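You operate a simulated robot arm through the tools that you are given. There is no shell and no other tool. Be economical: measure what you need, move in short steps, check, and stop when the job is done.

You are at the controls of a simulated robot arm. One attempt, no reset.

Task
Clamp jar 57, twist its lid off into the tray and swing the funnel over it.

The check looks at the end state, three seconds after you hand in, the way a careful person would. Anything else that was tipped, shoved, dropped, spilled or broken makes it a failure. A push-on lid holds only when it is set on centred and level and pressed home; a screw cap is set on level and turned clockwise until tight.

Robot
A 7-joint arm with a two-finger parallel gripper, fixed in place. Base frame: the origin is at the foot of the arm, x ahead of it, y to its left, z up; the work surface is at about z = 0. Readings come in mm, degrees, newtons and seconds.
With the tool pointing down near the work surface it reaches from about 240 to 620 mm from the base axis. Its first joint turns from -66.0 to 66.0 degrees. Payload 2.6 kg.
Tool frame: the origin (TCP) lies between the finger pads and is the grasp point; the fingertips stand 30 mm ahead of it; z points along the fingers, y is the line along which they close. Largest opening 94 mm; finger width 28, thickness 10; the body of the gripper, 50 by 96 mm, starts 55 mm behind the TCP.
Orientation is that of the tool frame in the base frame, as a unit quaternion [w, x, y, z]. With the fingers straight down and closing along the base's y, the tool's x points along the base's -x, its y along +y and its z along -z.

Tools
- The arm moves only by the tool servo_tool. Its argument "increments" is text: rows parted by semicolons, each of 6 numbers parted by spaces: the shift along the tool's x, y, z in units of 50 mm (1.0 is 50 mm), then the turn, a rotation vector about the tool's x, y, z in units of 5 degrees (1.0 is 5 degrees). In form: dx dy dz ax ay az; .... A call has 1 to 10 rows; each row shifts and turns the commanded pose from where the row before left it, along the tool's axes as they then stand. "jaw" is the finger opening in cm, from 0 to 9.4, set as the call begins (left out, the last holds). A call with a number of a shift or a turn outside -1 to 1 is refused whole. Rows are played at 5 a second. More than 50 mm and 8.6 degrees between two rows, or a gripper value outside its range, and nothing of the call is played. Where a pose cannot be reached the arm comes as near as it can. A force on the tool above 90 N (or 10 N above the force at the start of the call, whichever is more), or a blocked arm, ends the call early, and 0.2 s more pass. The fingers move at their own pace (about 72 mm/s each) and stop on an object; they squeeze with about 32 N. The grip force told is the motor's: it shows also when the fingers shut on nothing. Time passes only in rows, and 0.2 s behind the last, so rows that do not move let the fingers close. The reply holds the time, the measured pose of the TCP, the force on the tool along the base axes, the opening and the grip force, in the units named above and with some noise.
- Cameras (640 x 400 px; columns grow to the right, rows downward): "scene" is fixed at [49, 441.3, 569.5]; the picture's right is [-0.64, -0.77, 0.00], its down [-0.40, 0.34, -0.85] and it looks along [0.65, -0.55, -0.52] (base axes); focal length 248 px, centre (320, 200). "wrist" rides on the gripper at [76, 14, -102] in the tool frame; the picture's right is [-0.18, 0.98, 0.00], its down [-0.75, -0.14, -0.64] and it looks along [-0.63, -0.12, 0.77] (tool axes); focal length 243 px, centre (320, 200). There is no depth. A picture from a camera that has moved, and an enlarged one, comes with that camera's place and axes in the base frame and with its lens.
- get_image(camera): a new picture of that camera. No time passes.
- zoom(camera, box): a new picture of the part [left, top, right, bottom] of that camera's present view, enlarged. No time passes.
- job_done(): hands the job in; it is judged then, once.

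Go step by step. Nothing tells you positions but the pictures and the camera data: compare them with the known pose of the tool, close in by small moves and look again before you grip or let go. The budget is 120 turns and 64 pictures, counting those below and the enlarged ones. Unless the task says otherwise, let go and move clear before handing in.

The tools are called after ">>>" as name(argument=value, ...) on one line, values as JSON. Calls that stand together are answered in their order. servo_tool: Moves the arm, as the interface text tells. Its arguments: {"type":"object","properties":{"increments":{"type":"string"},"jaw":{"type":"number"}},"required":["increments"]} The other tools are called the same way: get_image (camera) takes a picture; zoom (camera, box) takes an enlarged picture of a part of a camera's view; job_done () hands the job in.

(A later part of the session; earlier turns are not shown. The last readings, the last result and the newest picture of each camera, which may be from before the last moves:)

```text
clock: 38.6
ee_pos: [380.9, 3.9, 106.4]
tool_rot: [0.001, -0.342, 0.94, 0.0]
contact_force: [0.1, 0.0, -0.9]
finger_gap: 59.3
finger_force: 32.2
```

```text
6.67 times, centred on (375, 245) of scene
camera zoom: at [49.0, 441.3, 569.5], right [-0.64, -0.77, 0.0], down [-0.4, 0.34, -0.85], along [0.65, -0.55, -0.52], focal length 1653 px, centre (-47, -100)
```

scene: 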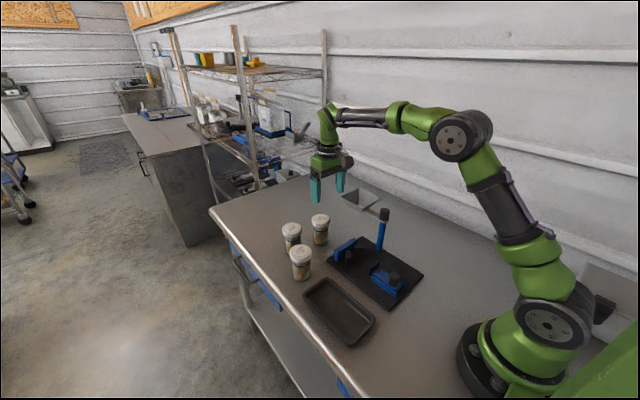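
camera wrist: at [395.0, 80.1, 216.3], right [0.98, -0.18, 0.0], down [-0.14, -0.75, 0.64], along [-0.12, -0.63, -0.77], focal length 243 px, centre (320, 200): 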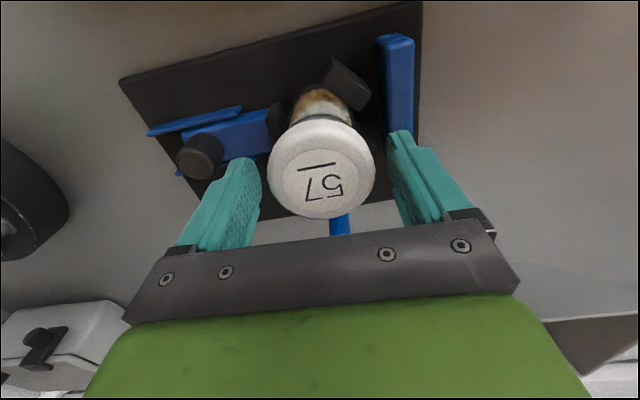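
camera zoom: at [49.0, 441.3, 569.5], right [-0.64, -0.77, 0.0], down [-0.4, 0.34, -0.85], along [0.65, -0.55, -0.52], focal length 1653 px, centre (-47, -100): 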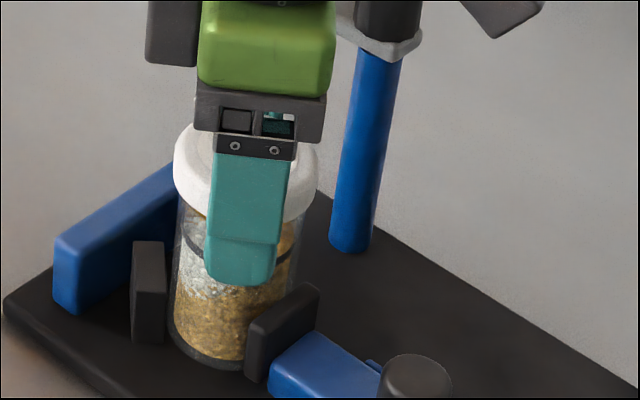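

The lid is off the threads and the jar stays. The fingertips hang well below the lid, so to avoid a drop in the tray I'll rest the lid back on the jar, regrip higher, and turn the fingers to close along x.

>>> servo_tool(increments="0 0 0.04 0 0 0; 0 0 0.04 0 0 0; 0 0 0.02 0 0 0; 0 0 0 0 0 0")

>>> servo_tool(increments="0 0 0 0 0 0; 0 0 0 0 0 0; 0 0 -0.1 0 0 0; 0 0 -0.1 0 0 1; 0 0 0 0 0 1; 0 0 0 0 0 1; 0 0 0 0 0 1; 0 0 0 0 0 1; 0 0 0 0 0 1; 0 0 0 0 0 1", jaw=7.6)

>>> servo_tool(increments="0 0 0 0 0 1; 0 0 0 0 0 1; 0 0 0 0 0 1; 0 0 0 0 0 1; 0 0 0 0 0 1; 0 0 0 0 0 1; 0 0 0 0 0 1; 0 0 0 0 0 1; 0 0 0 0 0 1; 0 0 0 0 0 1")

>>> servo_tool(increments="0 0 0 0 0 1; 0 0 0 0 0 1; 0 0 0 0 0 1; 0 0 0 0 0 1; 0 0 0 0 0 1; 0 0 0 0 0 1; 0 0 0 0 0 1; 0 0 0 0 0 1; 0 0 0 0 0 1; 0 0 0 0 0 0")

>>> zoom(camera="scene", box=[335, 205, 405, 275])

```text
clock: 39.6
ee_pos: [381.3, 4.2, 103.2]
tool_rot: [0.001, -0.342, 0.94, 0.002]
contact_force: [-0.1, 0.3, 0.6]
finger_gap: 59.3
finger_force: 32.0
```

```text
clock: 41.8
ee_pos: [379.4, 3.5, 110.3]
tool_rot: [0.0, -0.043, 0.999, 0.001]
contact_force: [-0.1, -0.4, -0.4]
finger_gap: 75.9
finger_force: 0.1
```

```text
clock: 44.0
ee_pos: [381.4, 3.9, 111.0]
tool_rot: [0.0, 0.384, 0.923, 0.001]
contact_force: [0.7, 0.2, 0.0]
finger_gap: 76.2
finger_force: 0.0
```

```text
clock: 46.2
ee_pos: [381.5, 2.8, 110.4]
tool_rot: [0.0, 0.708, 0.706, 0.001]
contact_force: [0.1, 0.0, -0.5]
finger_gap: 76.0
finger_force: 0.1
```

```text
5.71 times, centred on (370, 240) of scene
camera zoom: at [49.0, 441.3, 569.5], right [-0.64, -0.77, 0.0], down [-0.4, 0.34, -0.85], along [0.65, -0.55, -0.52], focal length 1417 px, centre (34, -29)
```

zoom: 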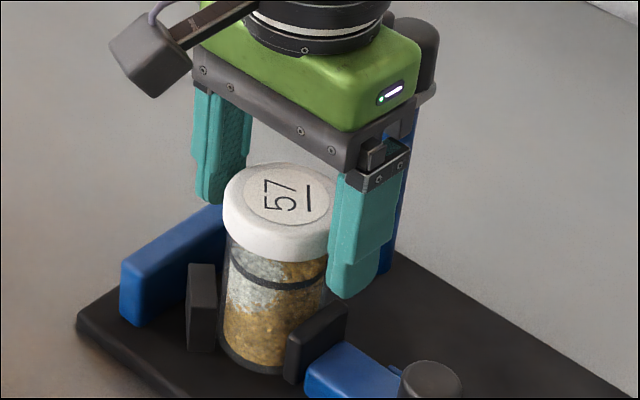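

The lid sits level on the jar, spanning roughly z 95–113. I'll raise the tool 9 mm and regrip so the tips end near the lid's bottom edge.

>>> servo_tool(increments="0 0 -0.18 0 0 0; 0 0 0 0 0 0")

>>> servo_tool(increments="0 0 0 0 0 0; 0 0 0 0 0 0; 0 0 0 0 0 0", jaw=4.5)

>>> servo_tool(increments="0 0 -0.05 0 0 0; 0 0 -0.2 0 0 0; 0 0 -0.5 0 0 0; 0 0 -0.5 0 0 0; 0 0 0 0 0 0")

>>> zoom(camera="scene", box=[320, 180, 430, 310])

>>> get_image(camera="wrist")

```text
clock: 46.8
ee_pos: [380.2, 2.7, 120.1]
tool_rot: [0.0, 0.707, 0.707, 0.0]
contact_force: [0.0, -0.8, -0.1]
finger_gap: 76.1
finger_force: 0.1
```

```text
clock: 47.6
ee_pos: [380.3, 3.7, 122.1]
tool_rot: [0.001, 0.707, 0.707, 0.001]
contact_force: [6.5, 0.1, 0.3]
finger_gap: 57.7
finger_force: 32.0
```

```text
clock: 48.8
ee_pos: [381.2, 4.6, 182.6]
tool_rot: [-0.002, 0.707, 0.707, 0.0]
contact_force: [0.1, 0.6, -25.5]
finger_gap: 57.9
finger_force: 31.6
```

```text
3.08 times, centred on (375, 245) of scene
camera zoom: at [49.1, 441.3, 569.5], right [-0.64, -0.77, 0.0], down [-0.4, 0.34, -0.85], along [0.65, -0.55, -0.52], focal length 763 px, centre (151, 62)
```

zoom: 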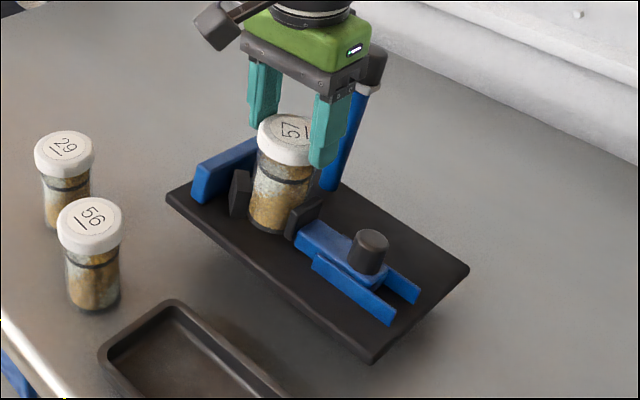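

```text
20 pictures are left
camera wrist: at [394.6, 79.2, 285.9], right [0.98, -0.18, 0.0], down [-0.14, -0.75, 0.64], along [-0.12, -0.63, -0.77], focal length 243 px, centre (320, 200)
```

wrist: 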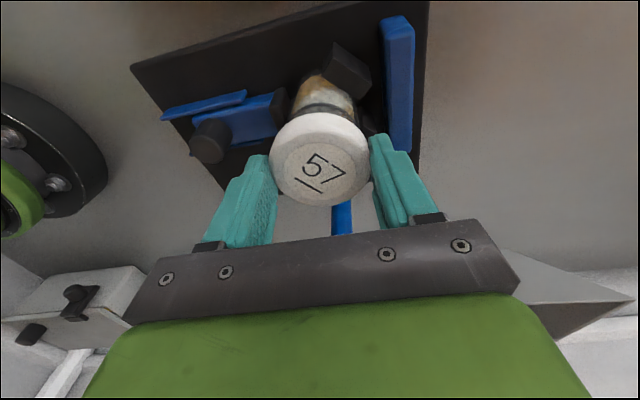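

The lid is still threaded, and the lift took the whole fixture with it. I'll lower it straight back down gently.

>>> servo_tool(increments="0 0 0.2 0 0 0; 0 0 0.2 0 0 0; 0 0 0.2 0 0 0; 0 0 0.2 0 0 0; 0 0 0.15 0 0 0; 0 0 0.1 0 0 0; 0 0 0.05 0 0 0; 0 0 0 0 0 0")

>>> servo_tool(increments="0 0 0.04 0 0 0; 0 0 0.04 0 0 0; 0 0 0.03 0 0 0; 0 0 0 0 0 0")

>>> zoom(camera="scene", box=[320, 180, 430, 310])

```text
clock: 50.6
ee_pos: [381.1, 2.8, 128.6]
tool_rot: [-0.001, 0.708, 0.706, 0.002]
contact_force: [0.5, 6.7, -8.2]
finger_gap: 57.7
finger_force: 32.4
```

```text
clock: 51.6
ee_pos: [380.6, 3.4, 123.4]
tool_rot: [0.001, 0.707, 0.707, 0.003]
contact_force: [-7.7, 12.1, 32.8]
finger_gap: 58.1
finger_force: 32.4
```

```text
3.08 times, centred on (375, 245) of scene
camera zoom: at [48.8, 441.3, 569.5], right [-0.64, -0.77, 0.0], down [-0.4, 0.34, -0.85], along [0.65, -0.55, -0.52], focal length 763 px, centre (151, 62)
```

zoom: 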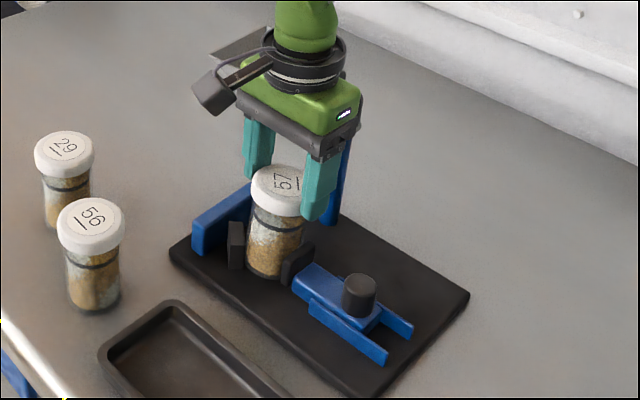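

The fixture is back down. I'll ease off the pressure, release, and inspect.

>>> servo_tool(increments="0 0 -0.02 0 0 0; 0 0 0 0 0 0")

>>> servo_tool(increments="0 0 0 0 0 0; 0 0 0 0 0 0; 0 0 -0.6 0 0 0; 0 0 -0.9 0 0 0; 0 0 0 0 0 0", jaw=7.8)

>>> zoom(camera="scene", box=[320, 180, 430, 310])

>>> get_image(camera="wrist")

```text
clock: 52.2
ee_pos: [381.7, 3.9, 124.1]
tool_rot: [0.001, 0.707, 0.708, 0.002]
contact_force: [-1.1, 13.8, 23.0]
finger_gap: 57.8
finger_force: 32.3
```

```text
clock: 53.4
ee_pos: [382.5, 3.1, 197.6]
tool_rot: [0.0, 0.707, 0.707, 0.001]
contact_force: [0.2, 0.4, -0.1]
finger_gap: 77.6
finger_force: 0.2
```

```text
3.08 times, centred on (375, 245) of scene
camera zoom: at [49.0, 441.3, 569.5], right [-0.64, -0.77, 0.0], down [-0.4, 0.34, -0.85], along [0.65, -0.55, -0.52], focal length 763 px, centre (151, 62)
```

zoom: 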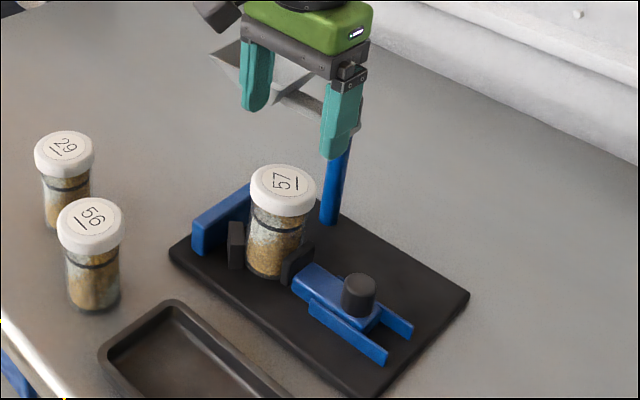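

```text
17 pictures are left
camera wrist: at [396.3, 78.2, 299.8], right [0.98, -0.18, 0.0], down [-0.14, -0.75, 0.64], along [-0.12, -0.63, -0.77], focal length 243 px, centre (320, 200)
```

wrist: 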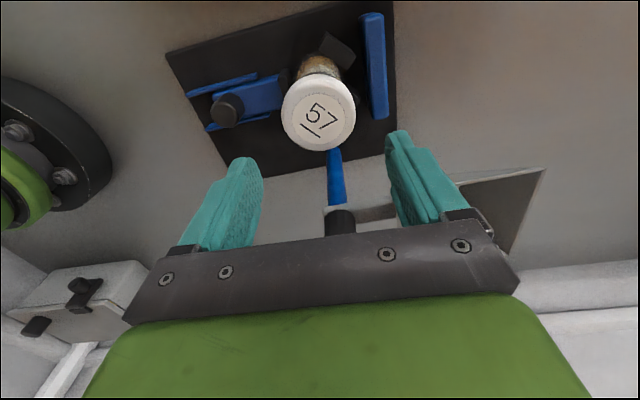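

The jar still stands and the fixture is back in place. The lid needs more turning, so I'll go down to z≈113 (2 mm toward +y), regrip, and continue counter-clockwise.

>>> servo_tool(increments="0.04 0.01 0.6 0 0 0; 0 0 0.6 0 0 0; 0 0 0.49 0 0 0; 0 0 0 0 0 0")

>>> servo_tool(increments="0 0 0 0 0 0; 0 0 0 0 0 0; 0 0 0 0 0 0", jaw=4.5)

>>> servo_tool(increments="0 0 0 0 0 -1; 0 0 0 0 0 -1; 0 0 0 0 0 -1; 0 0 0 0 0 -1; 0 0 0 0 0 -1; 0 0 0 0 0 -1; 0 0 0 0 0 -1; 0 0 0 0 0 -1; 0 0 0 0 0 0")

>>> zoom(camera="scene", box=[330, 200, 410, 290])

```text
clock: 54.4
ee_pos: [382.7, 5.6, 113.6]
tool_rot: [0.0, 0.707, 0.707, 0.002]
contact_force: [0.3, -0.4, 0.1]
finger_gap: 77.7
finger_force: 0.0
```

```text
clock: 55.2
ee_pos: [382.2, 5.8, 113.8]
tool_rot: [-0.001, 0.707, 0.708, 0.001]
contact_force: [-2.2, 1.0, 0.1]
finger_gap: 58.9
finger_force: 32.1
```

```text
clock: 57.2
ee_pos: [381.6, 4.8, 114.9]
tool_rot: [0.001, 0.421, 0.907, 0.001]
contact_force: [6.2, 5.3, -3.1]
finger_gap: 58.4
finger_force: 32.2
```

```text
4.44 times, centred on (370, 245) of scene
camera zoom: at [49.0, 441.3, 569.5], right [-0.64, -0.77, 0.0], down [-0.4, 0.34, -0.85], along [0.65, -0.55, -0.52], focal length 1102 px, centre (98, 0)
```

zoom: 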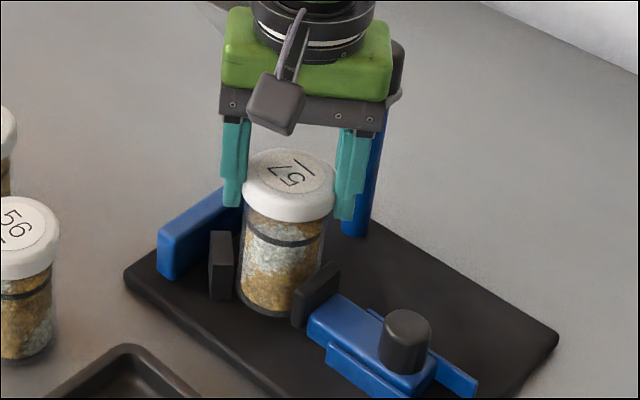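

The contents pattern rotated this time, so the jar is now turning in the clamp and the lift must have loosened it. I'll release, go back to the slider knob, and tighten it.

>>> servo_tool(increments="0 0 0 0 0 0; 0 0 0 0 0 0; 0 0 -0.6 0 0 0; 0 0 -0.9 0 0 0; 0 0 0 0 0 -1; 0 0 0 0 0 -1; 0 0 0 0 0 -1; 0 0 0 0 0 -1; 0 0 0 0 0 -1; 0 0 0 0 0 0", jaw=7.8)

>>> servo_tool(increments="0 0 0 0 0 -1; 0 0 0 0 0 -1; 0 0 0 0 0 -1; 0 0 0 0 0 -1; 0 0 0 0 0 -1; 0.6 0 0 0 0 0; 0.6 0 0 0 0 0; 0.64 0 0 0 0 0; 0 0 0 0 0 0", jaw=5)

>>> get_image(camera="wrist")

```text
clock: 59.4
ee_pos: [381.6, 5.6, 188.4]
tool_rot: [0.0, 0.216, 0.976, 0.001]
contact_force: [0.0, 1.0, -0.9]
finger_gap: 78.0
finger_force: 0.1
```

```text
clock: 61.4
ee_pos: [290.5, 5.1, 188.8]
tool_rot: [0.002, -0.001, 1.0, 0.001]
contact_force: [0.1, -0.5, 0.0]
finger_gap: 50.1
finger_force: 0.0
```

```text
15 pictures are left
camera wrist: at [212.9, 18.3, 291.3], right [0.18, 0.98, 0.0], down [0.75, -0.14, 0.64], along [0.63, -0.12, -0.77], focal length 243 px, centre (320, 200)
```

wrist: 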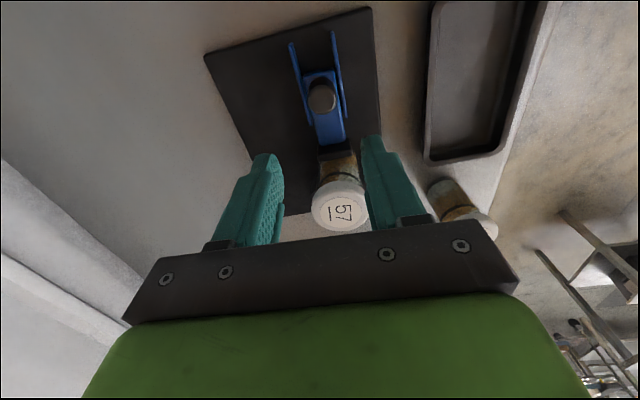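

The knob is now near (285, 6). I'll descend around it and grip it.

>>> servo_tool(increments="0.1 0 0.6 0 0 0; 0 0.02 0.6 0 0 0; 0 0 0.6 0 0 0; 0 0 0.36 0 0 0; 0 0 0 0 0 0")

>>> servo_tool(increments="0 0 0 0 0 0; 0 0 0 0 0 0; 0 0 0 0 0 0", jaw=1.5)

>>> servo_tool(increments="-0.04 0 0 0 0 0; 0 0 0 0 0 0; 0 0 0 0 0 0")

```text
clock: 62.6
ee_pos: [285.3, 6.8, 81.5]
tool_rot: [0.0, 0.0, 1.0, 0.0]
contact_force: [0.1, 0.1, -0.9]
finger_gap: 50.1
finger_force: 0.0
```

```text
clock: 63.4
ee_pos: [284.0, 7.7, 82.1]
tool_rot: [0.0, 0.0, 1.0, 0.001]
contact_force: [1.9, 0.3, -0.6]
finger_gap: 27.0
finger_force: 32.3
```

```text
clock: 64.2
ee_pos: [287.2, 7.5, 82.3]
tool_rot: [0.002, 0.001, 1.0, 0.001]
contact_force: [3.6, 3.8, 2.1]
finger_gap: 27.0
finger_force: 31.9
```

It moved forward easily, so it had been loose. I'll keep pushing in 2 mm steps.

>>> servo_tool(increments="-0.04 0 0 0 0 0; 0 0 0 0 0 0; 0 0 0 0 0 0")

>>> servo_tool(increments="-0.04 0 0 0 0 0; 0 0 0 0 0 0; 0 0 0 0 0 0")

>>> zoom(camera="scene", box=[330, 200, 410, 290])

```text
clock: 65.0
ee_pos: [287.5, 6.7, 80.9]
tool_rot: [0.0, 0.001, 1.0, 0.002]
contact_force: [-18.8, 10.6, 40.2]
finger_gap: 27.5
finger_force: 31.7
```

```text
clock: 65.8
ee_pos: [289.4, 5.7, 81.2]
tool_rot: [-0.002, 0.001, 1.0, 0.0]
contact_force: [-11.6, 13.8, 9.6]
finger_gap: 27.3
finger_force: 31.9
```

```text
4.44 times, centred on (370, 245) of scene
camera zoom: at [49.0, 441.3, 569.5], right [-0.64, -0.77, 0.0], down [-0.4, 0.34, -0.85], along [0.65, -0.55, -0.52], focal length 1102 px, centre (98, 0)
```

zoom: 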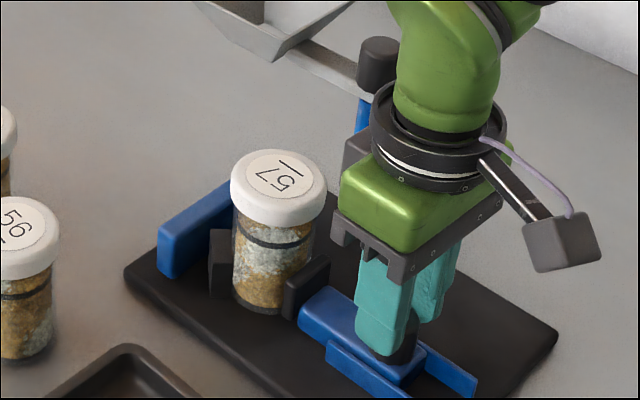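

The jar moved deeper into the V. I'll push further and watch the force.

>>> servo_tool(increments="-0.04 0 0 0 0 0; 0 0 0 0 0 0; 0 0 0 0 0 0")

>>> servo_tool(increments="-0.04 0 0 0 0 0; 0 0 0 0 0 0; 0 0 0 0 0 0")

>>> zoom(camera="scene", box=[330, 200, 410, 290])

```text
clock: 66.6
ee_pos: [291.9, 6.2, 82.1]
tool_rot: [-0.002, 0.0, 1.0, 0.001]
contact_force: [-18.6, -2.7, 13.0]
finger_gap: 27.2
finger_force: 32.2
```

```text
clock: 67.4
ee_pos: [293.7, 7.5, 80.1]
tool_rot: [-0.001, 0.0, 1.0, 0.001]
contact_force: [-1.2, -0.9, 0.0]
finger_gap: 27.2
finger_force: 31.9
```

```text
4.44 times, centred on (370, 245) of scene
camera zoom: at [49.1, 441.3, 569.5], right [-0.64, -0.77, 0.0], down [-0.4, 0.34, -0.85], along [0.65, -0.55, -0.52], focal length 1102 px, centre (98, 0)
```

zoom: 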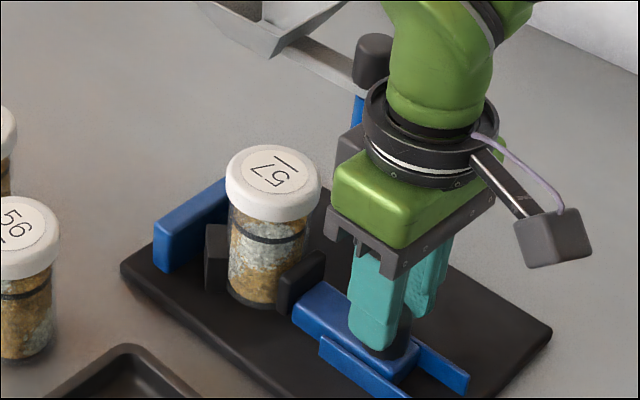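

The whole fixture slid about 4 mm, so the clamp is as tight as table friction allows. I'll release the knob, return over the lid at the +90° orientation, and check centring.

>>> servo_tool(increments="0 0 0 0 0 0; 0 0 0 0 0 0; 0 0 -0.6 0 0 0; 0 0 -0.8 0 0 0; 0 0 -0.8 0 0 0; -0.6 0 0 0 0 0; -0.6 0 0 0 0 0; -0.6 0 0 0 0 0; 0 0 0 0 0 1; 0 0 0 0 0 1", jaw=5)

>>> servo_tool(increments="0 0 0 0 0 1; 0 0 0 0 0 1; 0 0 0 0 0 1; 0 0 0 0 0 1; 0 0 0 0 0 1; 0 0 0 0 0 1; 0 0 0 0 0 1; 0 0 0 0 0 1; 0 0 0 0 0 1; 0 0 0 0 0 1", jaw=7.8)

>>> servo_tool(increments="0 0 0 0 0 1; 0 0 0 0 0 1; 0 0 0 0 0 1; 0 0 0 0 0 1; 0 0 0 0 0 1; 0 0 0 0 0 1; 0 0 0.4 0 0 0; 0 0 0.4 0 0 0; 0 0 0 0 0 0")

>>> get_image(camera="wrist")

```text
clock: 69.6
ee_pos: [383.9, 7.0, 190.8]
tool_rot: [0.0, 0.088, 0.996, 0.0]
contact_force: [0.7, -0.1, -0.1]
finger_gap: 50.2
finger_force: 0.0
```

```text
clock: 71.8
ee_pos: [384.7, 6.6, 190.8]
tool_rot: [-0.001, 0.501, 0.866, 0.002]
contact_force: [0.2, 0.8, -0.6]
finger_gap: 78.0
finger_force: 0.0
```

```text
clock: 73.8
ee_pos: [384.0, 6.7, 151.9]
tool_rot: [0.0, 0.708, 0.706, 0.002]
contact_force: [-0.6, -0.6, 0.3]
finger_gap: 77.9
finger_force: 0.0
```

```text
12 pictures are left
camera wrist: at [397.6, 81.5, 253.8], right [0.98, -0.19, 0.0], down [-0.14, -0.75, 0.64], along [-0.12, -0.63, -0.77], focal length 243 px, centre (320, 200)
```

wrist: 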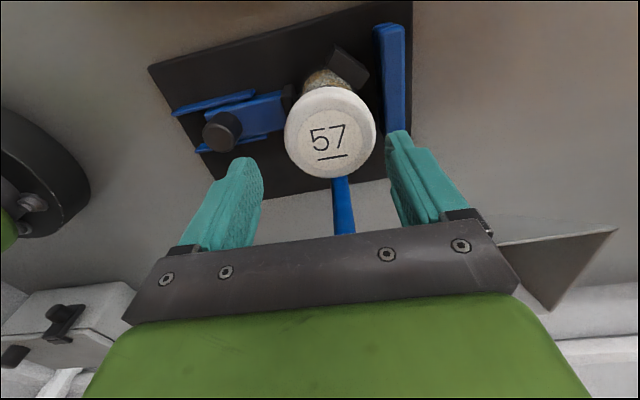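

The lid is now at about (389, 9). I'll shift, descend, and grip.

>>> servo_tool(increments="0.05 0.1 0.4 0 0 0; 0 0 0.46 0 0 0; 0 0 0 0 0 0")

>>> servo_tool(increments="0 0 0 0 0 0; 0 0 0 0 0 0; 0 0 0 0 0 0", jaw=4.5)

>>> servo_tool(increments="0 0 0 0 0 -1; 0 0 0 0 0 -1; 0 0 0 0 0 -1; 0 0 0 0 0 -1; 0 0 0 0 0 -1; 0 0 0 0 0 -1; 0 0 0 0 0 -1; 0 0 0 0 0 -1; 0 0 0 0 0 -1; 0 0 0 0 0 -1")

>>> zoom(camera="scene", box=[330, 200, 410, 290])

```text
clock: 74.6
ee_pos: [389.4, 7.8, 108.1]
tool_rot: [0.0, 0.707, 0.707, 0.0]
contact_force: [-0.5, 0.9, -0.3]
finger_gap: 77.8
finger_force: 0.0
```

```text
clock: 75.4
ee_pos: [388.7, 8.6, 109.1]
tool_rot: [0.001, 0.707, 0.708, 0.001]
contact_force: [8.3, -0.2, 0.3]
finger_gap: 60.0
finger_force: 31.7
```

```text
clock: 77.6
ee_pos: [390.9, 9.8, 109.0]
tool_rot: [0.001, 0.341, 0.94, 0.002]
contact_force: [6.7, 9.7, 2.1]
finger_gap: 59.1
finger_force: 31.7
```

```text
4.44 times, centred on (370, 245) of scene
camera zoom: at [49.0, 441.3, 569.5], right [-0.64, -0.77, 0.0], down [-0.4, 0.34, -0.85], along [0.65, -0.55, -0.52], focal length 1102 px, centre (98, 0)
```

zoom: 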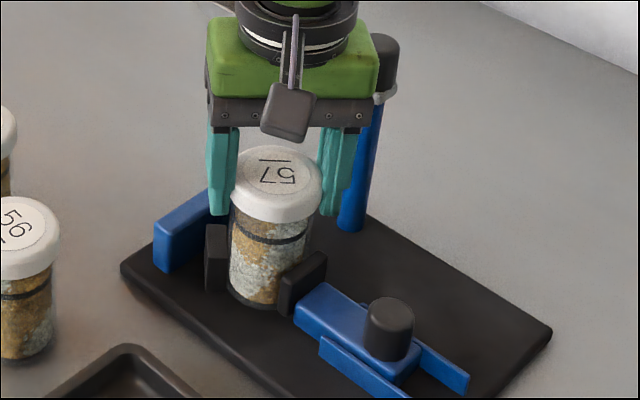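

The contents rotated again, so the jar still slips in the clamp. I'll re-tighten with downward pressure on the knob, so the fixture doesn't slide and the slider gets a real squeeze.

>>> servo_tool(increments="0 0 0 0 0 0; 0 0 0 0 0 0; 0 0 -0.8 0 0 0; 0 0 -0.8 0 0 0; 0 0 0 0 0 -1; 0 0 0 0 0 -1; 0 0 0 0 0 -1; 0 0 0 0 0 -1; 0 0 0 0 0 -1; 0 0 0 0 0 -1", jaw=7.8)

>>> servo_tool(increments="0 0 0 0 0 -1; 0 0 0 0 0 -1; 0.64 -0.04 0 0 0 0; 0.64 0 0 0 0 0; 0.64 0 0 0 0 0; 0 0 0.6 0 0 0; 0 0 0.6 0 0 0; 0 0 0.6 0 0 0; 0 0 0.36 0 0 0; 0 0 0 0 0 0", jaw=5)

>>> servo_tool(increments="0 0 0 0 0 0; 0 0 0 0 0 0; 0 0 0 0 0 0", jaw=1.5)

```text
clock: 79.8
ee_pos: [389.4, 9.0, 187.3]
tool_rot: [0.0, 0.086, 0.996, 0.001]
contact_force: [0.9, -0.1, -0.3]
finger_gap: 78.0
finger_force: 0.1
```

```text
clock: 82.0
ee_pos: [293.4, 6.7, 80.8]
tool_rot: [0.0, 0.0, 1.0, 0.001]
contact_force: [0.0, -0.6, 1.0]
finger_gap: 50.2
finger_force: 0.0
```

```text
clock: 82.8
ee_pos: [292.4, 6.5, 80.4]
tool_rot: [0.0, 0.001, 1.0, 0.001]
contact_force: [2.0, -2.1, -1.2]
finger_gap: 27.3
finger_force: 31.6
```

Knob gripped. I'll press down first, then push toward the V.

>>> servo_tool(increments="0 0 0.03 0 0 0; 0 0 0.03 0 0 0; 0 0 0 0 0 0")

>>> servo_tool(increments="-0.03 0 0 0 0 0; -0.03 0 0 0 0 0; 0 0 0 0 0 0")

```text
clock: 83.6
ee_pos: [293.4, 6.9, 76.4]
tool_rot: [0.002, 0.001, 1.0, 0.001]
contact_force: [-9.1, -6.1, 26.6]
finger_gap: 26.8
finger_force: 32.3
```

```text
clock: 84.4
ee_pos: [293.7, 6.4, 75.9]
tool_rot: [-0.002, 0.002, 1.0, 0.001]
contact_force: [-26.3, -11.5, 33.4]
finger_gap: 27.2
finger_force: 31.8
```

Now -26 N in x and 33 N down, with almost no motion. I'll push a bit more.

>>> servo_tool(increments="-0.03 0 0.01 0 0 0; -0.03 0 0.01 0 0 0; 0 0 0 0 0 0")

>>> servo_tool(increments="-0.02 0 0.01 0 0 0; -0.02 0 0 0 0 0; 0 0 0 0 0 0")

>>> zoom(camera="scene", box=[330, 200, 410, 290])

```text
clock: 85.2
ee_pos: [298.1, 7.4, 74.9]
tool_rot: [-0.004, 0.002, 1.0, 0.002]
contact_force: [-27.2, -0.7, 28.8]
finger_gap: 27.3
finger_force: 32.4
```

```text
clock: 86.0
ee_pos: [300.4, 7.2, 74.6]
tool_rot: [-0.001, 0.0, 1.0, 0.002]
contact_force: [-10.7, 8.3, 3.9]
finger_gap: 27.1
finger_force: 32.3
```

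```text
4.44 times, centred on (370, 245) of scene
camera zoom: at [49.0, 441.3, 569.5], right [-0.64, -0.77, 0.0], down [-0.4, 0.34, -0.85], along [0.65, -0.55, -0.52], focal length 1102 px, centre (98, 0)
```

zoom: 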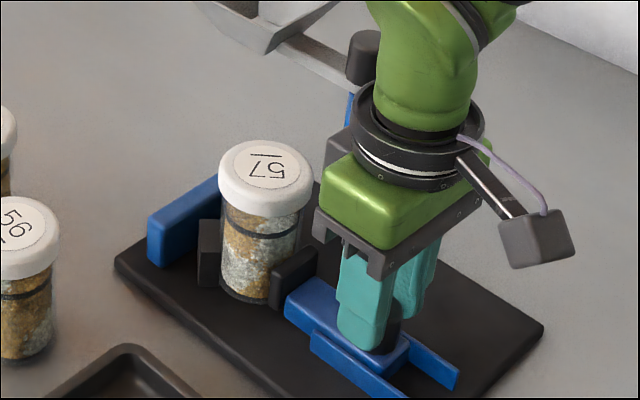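

The fixture slid a few mm again at about 27 N, which is about as tight as it can get. I'll release and go over the lid, now near (398, 10), at +90°.

>>> servo_tool(increments="0 0 0 0 0 0; 0 0 0 0 0 0; 0 0 -0.7 0 0 0; 0 0 -0.8 0 0 0; 0 0 -0.8 0 0 0; -0.65 0.05 0 0 0 0; -0.65 0 0 0 0 0; -0.64 0 0 0 0 0; 0 0 0 0 0 1; 0 0 0 0 0 1", jaw=5)

>>> servo_tool(increments="0 0 0 0 0 1; 0 0 0 0 0 1; 0 0 0 0 0 1; 0 0 0 0 0 1; 0 0 0 0 0 1; 0 0 0 0 0 1; 0 0 0 0 0 1; 0 0 0 0 0 1; 0 0 0 0 0 1; 0 0 0 0 0 1", jaw=7.8)

>>> servo_tool(increments="0 0 0 0 0 1; 0 0 0 0 0 1; 0 0 0 0 0 1; 0 0 0 0 0 1; 0 0 0 0 0 1; 0 0 0 0 0 1; 0 0 0.4 0 0 0; 0 0 0.4 0 0 0; 0 0 0 0 0 0")

>>> get_image(camera="wrist")

```text
clock: 88.2
ee_pos: [397.9, 9.1, 190.6]
tool_rot: [0.0, 0.088, 0.996, 0.001]
contact_force: [0.1, 0.0, 0.3]
finger_gap: 50.3
finger_force: 0.1
```

```text
clock: 90.4
ee_pos: [398.6, 9.5, 190.4]
tool_rot: [0.0, 0.501, 0.866, 0.001]
contact_force: [0.7, 0.4, -0.1]
finger_gap: 78.3
finger_force: 0.0
```

```text
clock: 92.4
ee_pos: [398.4, 10.3, 150.8]
tool_rot: [0.0, 0.707, 0.707, 0.001]
contact_force: [0.2, 0.4, 0.5]
finger_gap: 77.9
finger_force: 0.0
```

```text
9 pictures are left
camera wrist: at [412.6, 85.3, 254.0], right [0.98, -0.18, 0.0], down [-0.14, -0.75, 0.64], along [-0.12, -0.63, -0.77], focal length 243 px, centre (320, 200)
```

wrist: 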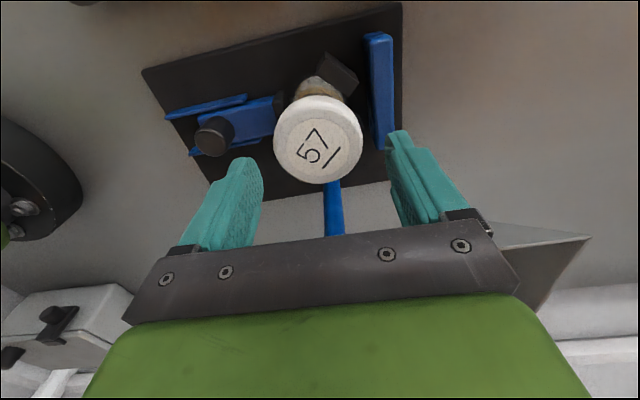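

The tool is centred over the lid. I'll descend, grip, and turn 45°.

>>> servo_tool(increments="0 0 0.45 0 0 0; 0 0 0.45 0 0 0; 0 0 0 0 0 0")

>>> servo_tool(increments="0 0 0 0 0 0; 0 0 0 0 0 0; 0 0 0 0 0 0", jaw=4.5)

>>> servo_tool(increments="0 0 0 0 0 -1; 0 0 0 0 0 -1; 0 0 0 0 0 -1; 0 0 0 0 0 -1; 0 0 0 0 0 -1; 0 0 0 0 0 -1; 0 0 0 0 0 -1; 0 0 0 0 0 -1; 0 0 0 0 0 -1; 0 0 0 0 0 0")

>>> zoom(camera="scene", box=[330, 200, 410, 290])

```text
clock: 93.2
ee_pos: [397.9, 8.8, 106.1]
tool_rot: [-0.001, 0.709, 0.706, 0.001]
contact_force: [-0.3, -0.5, -0.5]
finger_gap: 78.0
finger_force: 0.2
```

```text
clock: 94.0
ee_pos: [398.1, 10.1, 104.6]
tool_rot: [0.0, 0.707, 0.707, 0.0]
contact_force: [-4.1, -0.9, -0.1]
finger_gap: 58.9
finger_force: 32.3
```

```text
clock: 96.2
ee_pos: [399.1, 8.9, 106.6]
tool_rot: [0.002, 0.381, 0.924, 0.002]
contact_force: [7.0, 3.7, -1.0]
finger_gap: 58.7
finger_force: 32.1
```

```text
4.44 times, centred on (370, 245) of scene
camera zoom: at [49.0, 441.3, 569.5], right [-0.64, -0.77, 0.0], down [-0.4, 0.34, -0.85], along [0.65, -0.55, -0.52], focal length 1102 px, centre (98, 0)
```

zoom: 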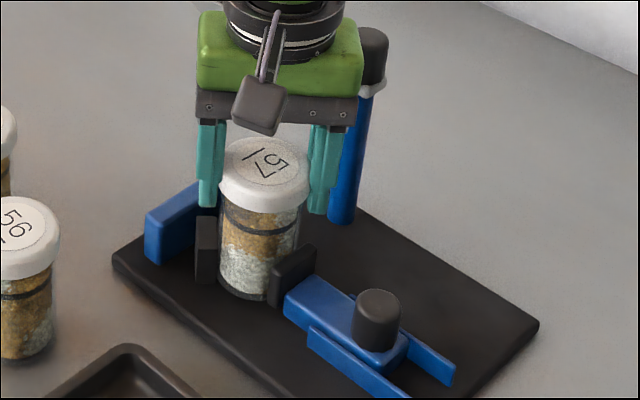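

The jar is following the lid again. Before doing more, I'll test a very small lift and watch the force to see whether the lid is engaged.

>>> servo_tool(increments="0 0 -0.03 0 0 0; 0 0 0 0 0 0")

>>> servo_tool(increments="0 0 -0.03 0 0 0; 0 0 0 0 0 0")

```text
clock: 96.8
ee_pos: [399.4, 10.6, 107.5]
tool_rot: [0.0, 0.383, 0.924, 0.001]
contact_force: [6.6, 2.0, -7.5]
finger_gap: 59.0
finger_force: 32.5
```

```text
clock: 97.4
ee_pos: [397.9, 10.0, 107.4]
tool_rot: [-0.001, 0.383, 0.924, 0.001]
contact_force: [4.8, 1.5, -14.0]
finger_gap: 58.7
finger_force: 32.0
```

The lid is engaged (force builds to -14 N). I'll go back down and release. Then I'll re-clamp the way that worked the first time: press down, build about 25 N, and let go before anything slips.

>>> servo_tool(increments="0 0 0.03 0 0 0; 0 0 0.03 0 0 0; 0 0 0 0 0 0")

>>> servo_tool(increments="0 0 0 0 0 0; 0 0 0 0 0 0; 0 0 -0.8 0 0 0; 0 0 -0.85 0 0 0; 0 0 0 0 0 -1; 0 0 0 0 0 -1; 0 0 0 0 0 -1; 0 0 0 0 0 -1; 0 0 0 0 0 -1; 0 0 0 0 0 -1", jaw=7.8)

>>> servo_tool(increments="0 0 0 0 0 -1; 0 0 0 0 0 -1; 0 0 0 0 0 -1; 0.64 -0.03 0 0 0 0; 0.64 0 0 0 0 0; 0.64 0 0 0 0 0; 0 0 0.6 0 0 0; 0 0 0.6 0 0 0; 0 0 0.6 0 0 0; 0 0 0.35 0 0 0", jaw=5)

>>> servo_tool(increments="0 0 0 0 0 0; 0 0 0 0 0 0; 0 0 0 0 0 0", jaw=1.5)

```text
clock: 98.2
ee_pos: [399.2, 8.8, 107.6]
tool_rot: [0.002, 0.383, 0.924, 0.001]
contact_force: [3.3, -0.4, 2.1]
finger_gap: 58.7
finger_force: 31.7
```

```text
clock: 100.4
ee_pos: [399.5, 8.8, 188.9]
tool_rot: [0.0, 0.13, 0.992, 0.001]
contact_force: [1.0, -0.1, -0.2]
finger_gap: 77.9
finger_force: 0.0
```

```text
clock: 102.6
ee_pos: [301.8, 8.4, 82.4]
tool_rot: [0.001, 0.0, 1.0, 0.0]
contact_force: [0.1, -0.2, -0.1]
finger_gap: 50.1
finger_force: 0.0
```

```text
clock: 103.4
ee_pos: [301.2, 7.7, 82.1]
tool_rot: [0.0, 0.001, 1.0, 0.0]
contact_force: [2.5, -6.4, -0.3]
finger_gap: 27.1
finger_force: 32.2
```

Knob gripped. I'll press down, then push in 1 mm steps.

>>> servo_tool(increments="0 -0.01 0.04 0 0 0; 0 0 0.04 0 0 0; 0 0 0 0 0 0")

>>> servo_tool(increments="-0.03 0 0 0 0 0; 0 0 0 0 0 0")

>>> servo_tool(increments="-0.02 0 0 0 0 0; 0 0 0 0 0 0")

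```text
clock: 104.2
ee_pos: [303.1, 7.2, 78.8]
tool_rot: [0.002, 0.0, 1.0, 0.0]
contact_force: [-12.0, -3.8, 42.6]
finger_gap: 27.6
finger_force: 32.1
```

```text
clock: 104.8
ee_pos: [304.3, 7.1, 76.1]
tool_rot: [0.0, 0.001, 1.0, 0.0]
contact_force: [-15.1, 0.8, 42.0]
finger_gap: 27.3
finger_force: 31.7
```

```text
clock: 105.4
ee_pos: [304.5, 8.3, 76.9]
tool_rot: [-0.001, 0.001, 1.0, 0.002]
contact_force: [-19.8, 2.8, 38.2]
finger_gap: 27.2
finger_force: 32.3
```

That's 20 N with 38 N of downforce. I'll add a little more.

>>> servo_tool(increments="-0.02 0 0.02 0 0 0; 0 0 0 0 0 0")

>>> servo_tool(increments="-0.02 0 0.01 0 0 0; 0 0 0 0 0 0")

```text
clock: 106.0
ee_pos: [304.2, 7.7, 77.4]
tool_rot: [-0.002, 0.001, 1.0, 0.001]
contact_force: [-23.1, 5.7, 36.9]
finger_gap: 27.2
finger_force: 32.1
```

```text
clock: 106.6
ee_pos: [305.5, 8.4, 74.9]
tool_rot: [-0.003, 0.002, 1.0, 0.002]
contact_force: [-27.4, 5.0, 30.9]
finger_gap: 26.8
finger_force: 32.0
```

27 N and holding with no slip. I'll release here and return over the lid at +90°.

>>> servo_tool(increments="0 0 0 0 0 0; 0 0 0 0 0 0; 0 0 -0.75 0 0 0; 0 0 -0.8 0 0 0; 0 0 -0.8 0 0 0; -0.62 0.04 0 0 0 0; -0.62 0 0 0 0 0; -0.63 0 0 0 0 0; 0 0 0 0 0 1; 0 0 0 0 0 1", jaw=5)

>>> servo_tool(increments="0 0 0 0 0 1; 0 0 0 0 0 1; 0 0 0 0 0 1; 0 0 0 0 0 1; 0 0 0 0 0 1; 0 0 0 0 0 1; 0 0 0 0 0 1; 0 0 0 0 0 1; 0 0 0 0 0 1; 0 0 0 0 0 1", jaw=7.8)

>>> servo_tool(increments="0 0 0 0 0 1; 0 0 0 0 0 1; 0 0 0 0 0 1; 0 0 0 0 0 1; 0 0 0 0 0 1; 0 0 0 0 0 1; 0 0 0.4 0 0 0; 0 0 0.4 0 0 0; 0 0 0 0 0 0")

>>> get_image(camera="wrist")

```text
clock: 108.8
ee_pos: [400.3, 8.9, 192.9]
tool_rot: [0.0, 0.088, 0.996, 0.001]
contact_force: [-0.2, 0.4, -0.5]
finger_gap: 50.2
finger_force: 0.0
```

```text
clock: 111.0
ee_pos: [399.1, 9.2, 193.6]
tool_rot: [-0.001, 0.501, 0.866, 0.001]
contact_force: [0.0, -0.3, -0.1]
finger_gap: 78.0
finger_force: 0.1
```

```text
clock: 113.0
ee_pos: [400.2, 10.6, 151.9]
tool_rot: [0.0, 0.707, 0.708, 0.002]
contact_force: [-0.5, 0.1, -0.2]
finger_gap: 77.9
finger_force: 0.1
```

```text
7 pictures are left
camera wrist: at [414.1, 84.6, 255.6], right [0.98, -0.18, 0.0], down [-0.14, -0.75, 0.64], along [-0.12, -0.63, -0.77], focal length 243 px, centre (320, 200)
```

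wrist: 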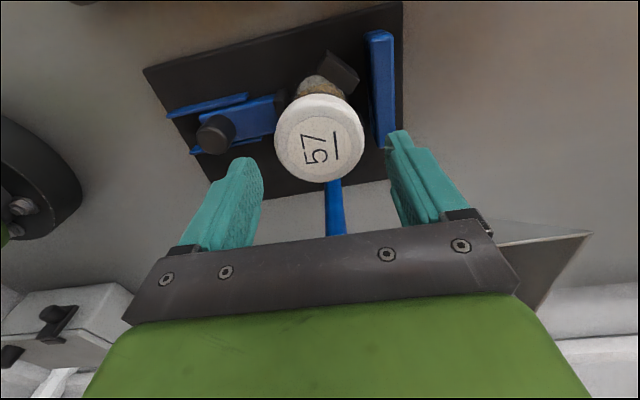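

Still centred. I'll descend, grip, and turn counter-clockwise 100°, following the thread slightly upward.

>>> servo_tool(increments="0 0 0.47 0 0 0; 0 0 0.47 0 0 0; 0 0 0 0 0 0")

>>> servo_tool(increments="0 0 0 0 0 0; 0 0 0 0 0 0; 0 0 0 0 0 0", jaw=4.5)

>>> servo_tool(increments="0 0 0 0 0 -0.7; 0 0 0 0 0 -0.7; 0 0 0 0 0 -0.7; 0 0 0 0 0 -0.7; 0 0 0 0 0 -0.7; 0 0 0 0 0 -0.7; 0 0 0 0 0 -0.7; 0 0 0 0 0 -0.7; 0 0 0 0 0 -0.7; 0 0 0 0 0 -0.7")

>>> zoom(camera="scene", box=[330, 200, 410, 290])

```text
clock: 113.8
ee_pos: [399.5, 9.6, 105.6]
tool_rot: [0.0, 0.707, 0.707, 0.001]
contact_force: [0.2, -0.5, -0.3]
finger_gap: 78.3
finger_force: 0.1
```

```text
clock: 114.6
ee_pos: [399.6, 8.6, 105.7]
tool_rot: [0.0, 0.707, 0.707, 0.002]
contact_force: [2.1, -0.2, -1.0]
finger_gap: 59.5
finger_force: 32.4
```

```text
clock: 116.8
ee_pos: [400.9, 9.8, 105.8]
tool_rot: [0.001, 0.461, 0.887, 0.0]
contact_force: [-4.7, -1.6, -4.7]
finger_gap: 58.8
finger_force: 32.4
```

```text
4.44 times, centred on (370, 245) of scene
camera zoom: at [49.0, 441.3, 569.5], right [-0.64, -0.77, 0.0], down [-0.4, 0.34, -0.85], along [0.65, -0.55, -0.52], focal length 1102 px, centre (98, 0)
```

zoom: 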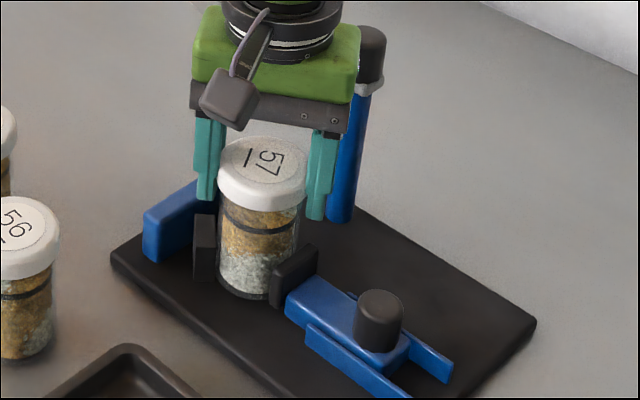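

The contents now look nearly unchanged while the lid has turned, so the clamp is holding. I'll continue turning.

>>> servo_tool(increments="0 0 0 0 0 -0.7; 0 0 -0.002 0 0 -0.7; 0 0 -0.002 0 0 -0.7; 0 0 -0.002 0 0 -0.7; 0 0 -0.002 0 0 -0.7; 0 0 -0.002 0 0 -0.7; 0 0 -0.002 0 0 -0.7; 0 0 -0.002 0 0 -0.7; 0 0 -0.002 0 0 -0.7; 0 0 -0.002 0 0 -0.7")

>>> servo_tool(increments="0 0 -0.002 0 0 -0.7; 0 0 -0.002 0 0 -0.7; 0 0 -0.002 0 0 -0.7; 0 0 -0.002 0 0 -0.7; 0 0 -0.002 0 0 -0.7; 0 0 -0.002 0 0 -0.7; 0 0 -0.002 0 0 -0.7; 0 0 -0.002 0 0 -0.7; 0 0 -0.002 0 0 -0.7; 0 0 0 0 0 0")

>>> servo_tool(increments="0 0 -0.03 0 0 0; 0 0 0 0 0 0")

```text
clock: 119.0
ee_pos: [400.0, 8.9, 106.7]
tool_rot: [0.001, 0.173, 0.985, 0.002]
contact_force: [4.1, -1.9, -1.8]
finger_gap: 59.0
finger_force: 31.9
```

```text
clock: 121.2
ee_pos: [399.6, 10.9, 108.2]
tool_rot: [0.0, -0.101, 0.995, 0.001]
contact_force: [5.0, 1.0, -1.7]
finger_gap: 58.7
finger_force: 32.3
```

```text
clock: 121.8
ee_pos: [399.8, 10.4, 109.0]
tool_rot: [0.001, -0.1, 0.995, 0.001]
contact_force: [7.4, 1.6, -8.2]
finger_gap: 58.8
finger_force: 32.2
```

Still engaged at -8 N. I'll take the lift back off and turn another 35°.

>>> servo_tool(increments="0 0 0.02 0 0 -0.7; 0 0 -0.002 0 0 -0.7; 0 0 -0.002 0 0 -0.7; 0 0 -0.002 0 0 -0.7; 0 0 -0.002 0 0 -0.7; 0 0 -0.002 0 0 -0.7; 0 0 -0.002 0 0 -0.7; 0 0 -0.002 0 0 -0.7; 0 0 -0.002 0 0 -0.7; 0 0 0 0 0 0")

>>> servo_tool(increments="0 0 -0.03 0 0 0; 0 0 0 0 0 0")

>>> zoom(camera="scene", box=[330, 200, 410, 290])

```text
clock: 124.0
ee_pos: [400.2, 8.2, 108.8]
tool_rot: [0.001, -0.367, 0.93, 0.0]
contact_force: [4.9, 2.6, -4.3]
finger_gap: 58.6
finger_force: 31.9
```

```text
clock: 124.6
ee_pos: [399.1, 8.0, 110.3]
tool_rot: [0.001, -0.366, 0.93, 0.0]
contact_force: [5.5, 1.5, -7.8]
finger_gap: 58.7
finger_force: 32.5
```

```text
4.44 times, centred on (370, 245) of scene
camera zoom: at [49.0, 441.3, 569.5], right [-0.64, -0.77, 0.0], down [-0.4, 0.34, -0.85], along [0.65, -0.55, -0.52], focal length 1102 px, centre (98, 0)
```

zoom: 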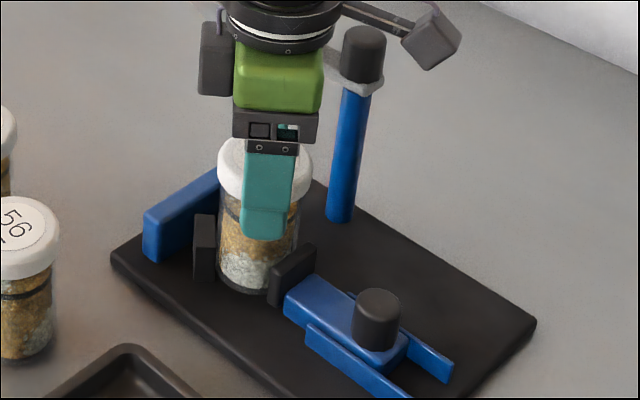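

The lid still resists a lift slightly. I'll do another stroke in place: open, rotate back, regrip, and continue.

>>> servo_tool(increments="0 0 0.03 0 0 0; 0 0 0 0 0 0")

>>> servo_tool(increments="0 0 0 0 0 0; 0 0 0 0 0 0; 0 0 0 0 0 1; 0 0 0 0 0 1; 0 0 0 0 0 1; 0 0 0 0 0 1; 0 0 0 0 0 1; 0 0 0 0 0 1; 0 0 0 0 0 1; 0 0 0 0 0 1", jaw=7.6)

>>> servo_tool(increments="0 0 0 0 0 1; 0 0 0 0 0 1; 0 0 0 0 0 1; 0 0 0 0 0 1; 0 0 0 0 0 1; 0 0 0 0 0 1; 0 0 0 0 0 1; 0 0 0 0 0 1; 0 0 0 0 0 1; 0 0 0 0 0 1")

>>> servo_tool(increments="0 0 0 0 0 1; 0 0 0 0 0 1; 0 0 0 0 0 1; 0 0 0 0 0 1; 0 0 0 0 0 1; 0 0 0 0 0 1; 0 0 0 0 0 1; 0 0 0 0 0 1; 0 0 0 0 0 1; 0 0 0 0 0 0")

>>> servo_tool(increments="0 0 0 0 0 0; 0 0 0 0 0 0; 0 0 0 0 0 0", jaw=4.5)

>>> servo_tool(increments="0 0 0 0 0 -0.7; 0 0 0 0 0 -0.7; 0 0 0 0 0 -0.7; 0 0 0 0 0 -0.7; 0 0 0 0 0 -0.7; 0 0 0 0 0 -0.7; 0 0 0 0 0 -0.7; 0 0 0 0 0 -0.7; 0 0 0 0 0 -0.7; 0 0 0 0 0 -0.7")

```text
clock: 125.2
ee_pos: [401.6, 8.4, 109.7]
tool_rot: [0.001, -0.366, 0.931, 0.0]
contact_force: [-1.1, 1.0, 5.5]
finger_gap: 58.8
finger_force: 31.7
```

```text
clock: 127.4
ee_pos: [400.9, 9.9, 107.9]
tool_rot: [0.001, -0.025, 1.0, 0.0]
contact_force: [-0.2, 0.1, -0.5]
finger_gap: 76.0
finger_force: 0.0
```

```text
clock: 129.6
ee_pos: [400.4, 10.7, 109.5]
tool_rot: [-0.001, 0.4, 0.917, 0.001]
contact_force: [0.0, 0.3, 0.1]
finger_gap: 76.0
finger_force: 0.0
```

```text
clock: 131.8
ee_pos: [398.7, 11.3, 109.4]
tool_rot: [-0.001, 0.72, 0.694, 0.0]
contact_force: [0.0, -0.7, 0.7]
finger_gap: 76.0
finger_force: 0.1
```

```text
clock: 132.6
ee_pos: [400.8, 10.0, 109.5]
tool_rot: [0.001, 0.719, 0.695, 0.001]
contact_force: [7.4, 0.8, 0.1]
finger_gap: 58.9
finger_force: 32.0
```

```text
clock: 134.8
ee_pos: [399.4, 9.1, 108.7]
tool_rot: [-0.002, 0.476, 0.879, 0.0]
contact_force: [-5.9, 1.5, -5.9]
finger_gap: 59.0
finger_force: 32.6
```

I'll check with one picture whether the jar or only the lid is turning.

>>> zoom(camera="scene", box=[330, 200, 410, 290])

```text
4.44 times, centred on (370, 245) of scene
camera zoom: at [49.0, 441.3, 569.5], right [-0.64, -0.77, 0.0], down [-0.4, 0.34, -0.85], along [0.65, -0.55, -0.52], focal length 1102 px, centre (98, 0)
```

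zoom: 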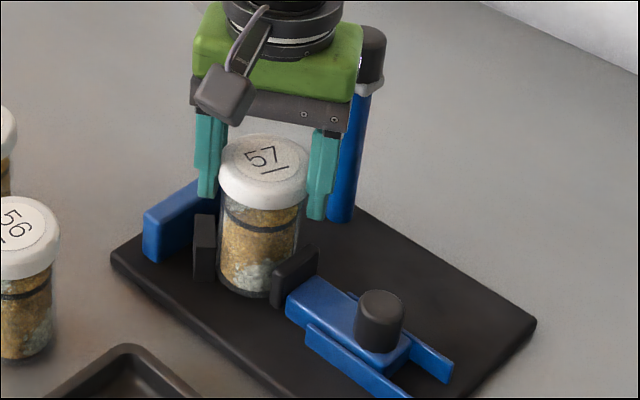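

The jar appears to follow the lid because clamp friction is low. I'll press the lid sideways (+x) into the V with about 15 N while turning. That multiplies the V grip on the jar.

>>> servo_tool(increments="-0.033 0.05 0.02 0 0 0; 0 0 0 0 0 0")

>>> servo_tool(increments="0 0 0 0 0 -0.7; 0 0 0 0 0 -0.7; 0 0 0 0 0 -0.7; 0 0 0 0 0 -0.7; 0 0 0 0 0 -0.7; 0 0 0 0 0 0")

```text
clock: 135.4
ee_pos: [402.7, 8.9, 108.5]
tool_rot: [0.0, 0.477, 0.879, 0.0]
contact_force: [-12.9, 0.8, -0.3]
finger_gap: 59.0
finger_force: 31.7
```

```text
clock: 136.8
ee_pos: [404.4, 8.6, 107.8]
tool_rot: [0.001, 0.337, 0.942, 0.001]
contact_force: [2.2, -0.3, -1.6]
finger_gap: 59.0
finger_force: 32.2
```

The force relaxed and the jar moved about 3 mm toward the V, so there had been slack. I'll push sideways again.

>>> servo_tool(increments="-0.046 0.038 0 0 0 0; 0 0 0 0 0 0; 0 0 0 0 0 0")

>>> servo_tool(increments="0 0 0 0 0 -0.7; 0 0 0 0 0 -0.7; 0 0 0 0 0 0")

>>> servo_tool(increments="0 0 0 0 0 -0.7; 0 0 0 0 0 -0.7; 0 0 0 0 0 -0.7; 0 0 0 0 0 0")

```text
clock: 137.6
ee_pos: [406.1, 8.8, 106.8]
tool_rot: [-0.001, 0.339, 0.941, 0.0]
contact_force: [-15.8, -2.5, 4.0]
finger_gap: 58.7
finger_force: 32.3
```

```text
clock: 138.4
ee_pos: [405.2, 9.1, 108.4]
tool_rot: [0.0, 0.279, 0.96, 0.001]
contact_force: [-9.8, -1.9, -1.8]
finger_gap: 59.1
finger_force: 32.4
```

```text
clock: 139.4
ee_pos: [407.2, 10.2, 106.6]
tool_rot: [0.0, 0.19, 0.982, 0.001]
contact_force: [-11.1, 1.4, -1.7]
finger_gap: 59.1
finger_force: 32.3
```

The sideways force now holds at about 11 N. I'll continue turning and watch Fz for the lid rising.

>>> servo_tool(increments="0 0 0 0 0 -0.7; 0 0 0 0 0 -0.7; 0 0 0 0 0 -0.7; 0 0 0 0 0 -0.7; 0 0 0 0 0 -0.7; 0 0 0 0 0 -0.7; 0 0 0 0 0 -0.7; 0 0 0 0 0 -0.7; 0 0 0 0 0 -0.7; 0 0 0 0 0 -0.7")

>>> servo_tool(increments="0 0 0 0 0 -0.7; 0 0 0 0 0 -0.7; 0 0 0 0 0 -0.7; 0 0 0 0 0 -0.7; 0 0 0 0 0 -0.7; 0 0 0 0 0 -0.7; 0 0 0 0 0 -0.7; 0 0 0 0 0 0")

>>> zoom(camera="scene", box=[330, 200, 410, 290])

```text
clock: 141.6
ee_pos: [407.1, 9.3, 109.3]
tool_rot: [0.0, -0.113, 0.994, 0.001]
contact_force: [5.6, 6.5, -1.4]
finger_gap: 59.1
finger_force: 31.5
```

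```text
clock: 143.4
ee_pos: [406.4, 9.3, 107.8]
tool_rot: [0.0, -0.322, 0.947, 0.001]
contact_force: [-7.9, 4.5, -1.3]
finger_gap: 59.1
finger_force: 32.3
```

```text
4.44 times, centred on (370, 245) of scene
camera zoom: at [49.0, 441.3, 569.5], right [-0.64, -0.77, 0.0], down [-0.4, 0.34, -0.85], along [0.65, -0.55, -0.52], focal length 1102 px, centre (98, 0)
```

zoom: 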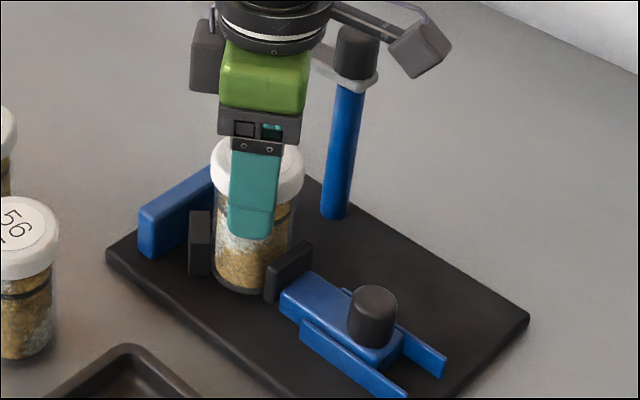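

The contents view is back to the original, so the jar has been spinning with the lid. The clamp never truly locked again, probably because the jar sits raised or askew. I'll redo it from the start: press the jar down onto the plate, release, retract the slider (dragging the fixture back to its original place), and clamp afresh.

>>> servo_tool(increments="0 0 0.03 0 0 0; 0 0 0.03 0 0 0; 0 0 0 0 0 0")

```text
clock: 144.2
ee_pos: [406.7, 9.6, 105.1]
tool_rot: [0.0, -0.321, 0.947, 0.001]
contact_force: [-15.4, 3.7, 14.3]
finger_gap: 59.2
finger_force: 31.7
```

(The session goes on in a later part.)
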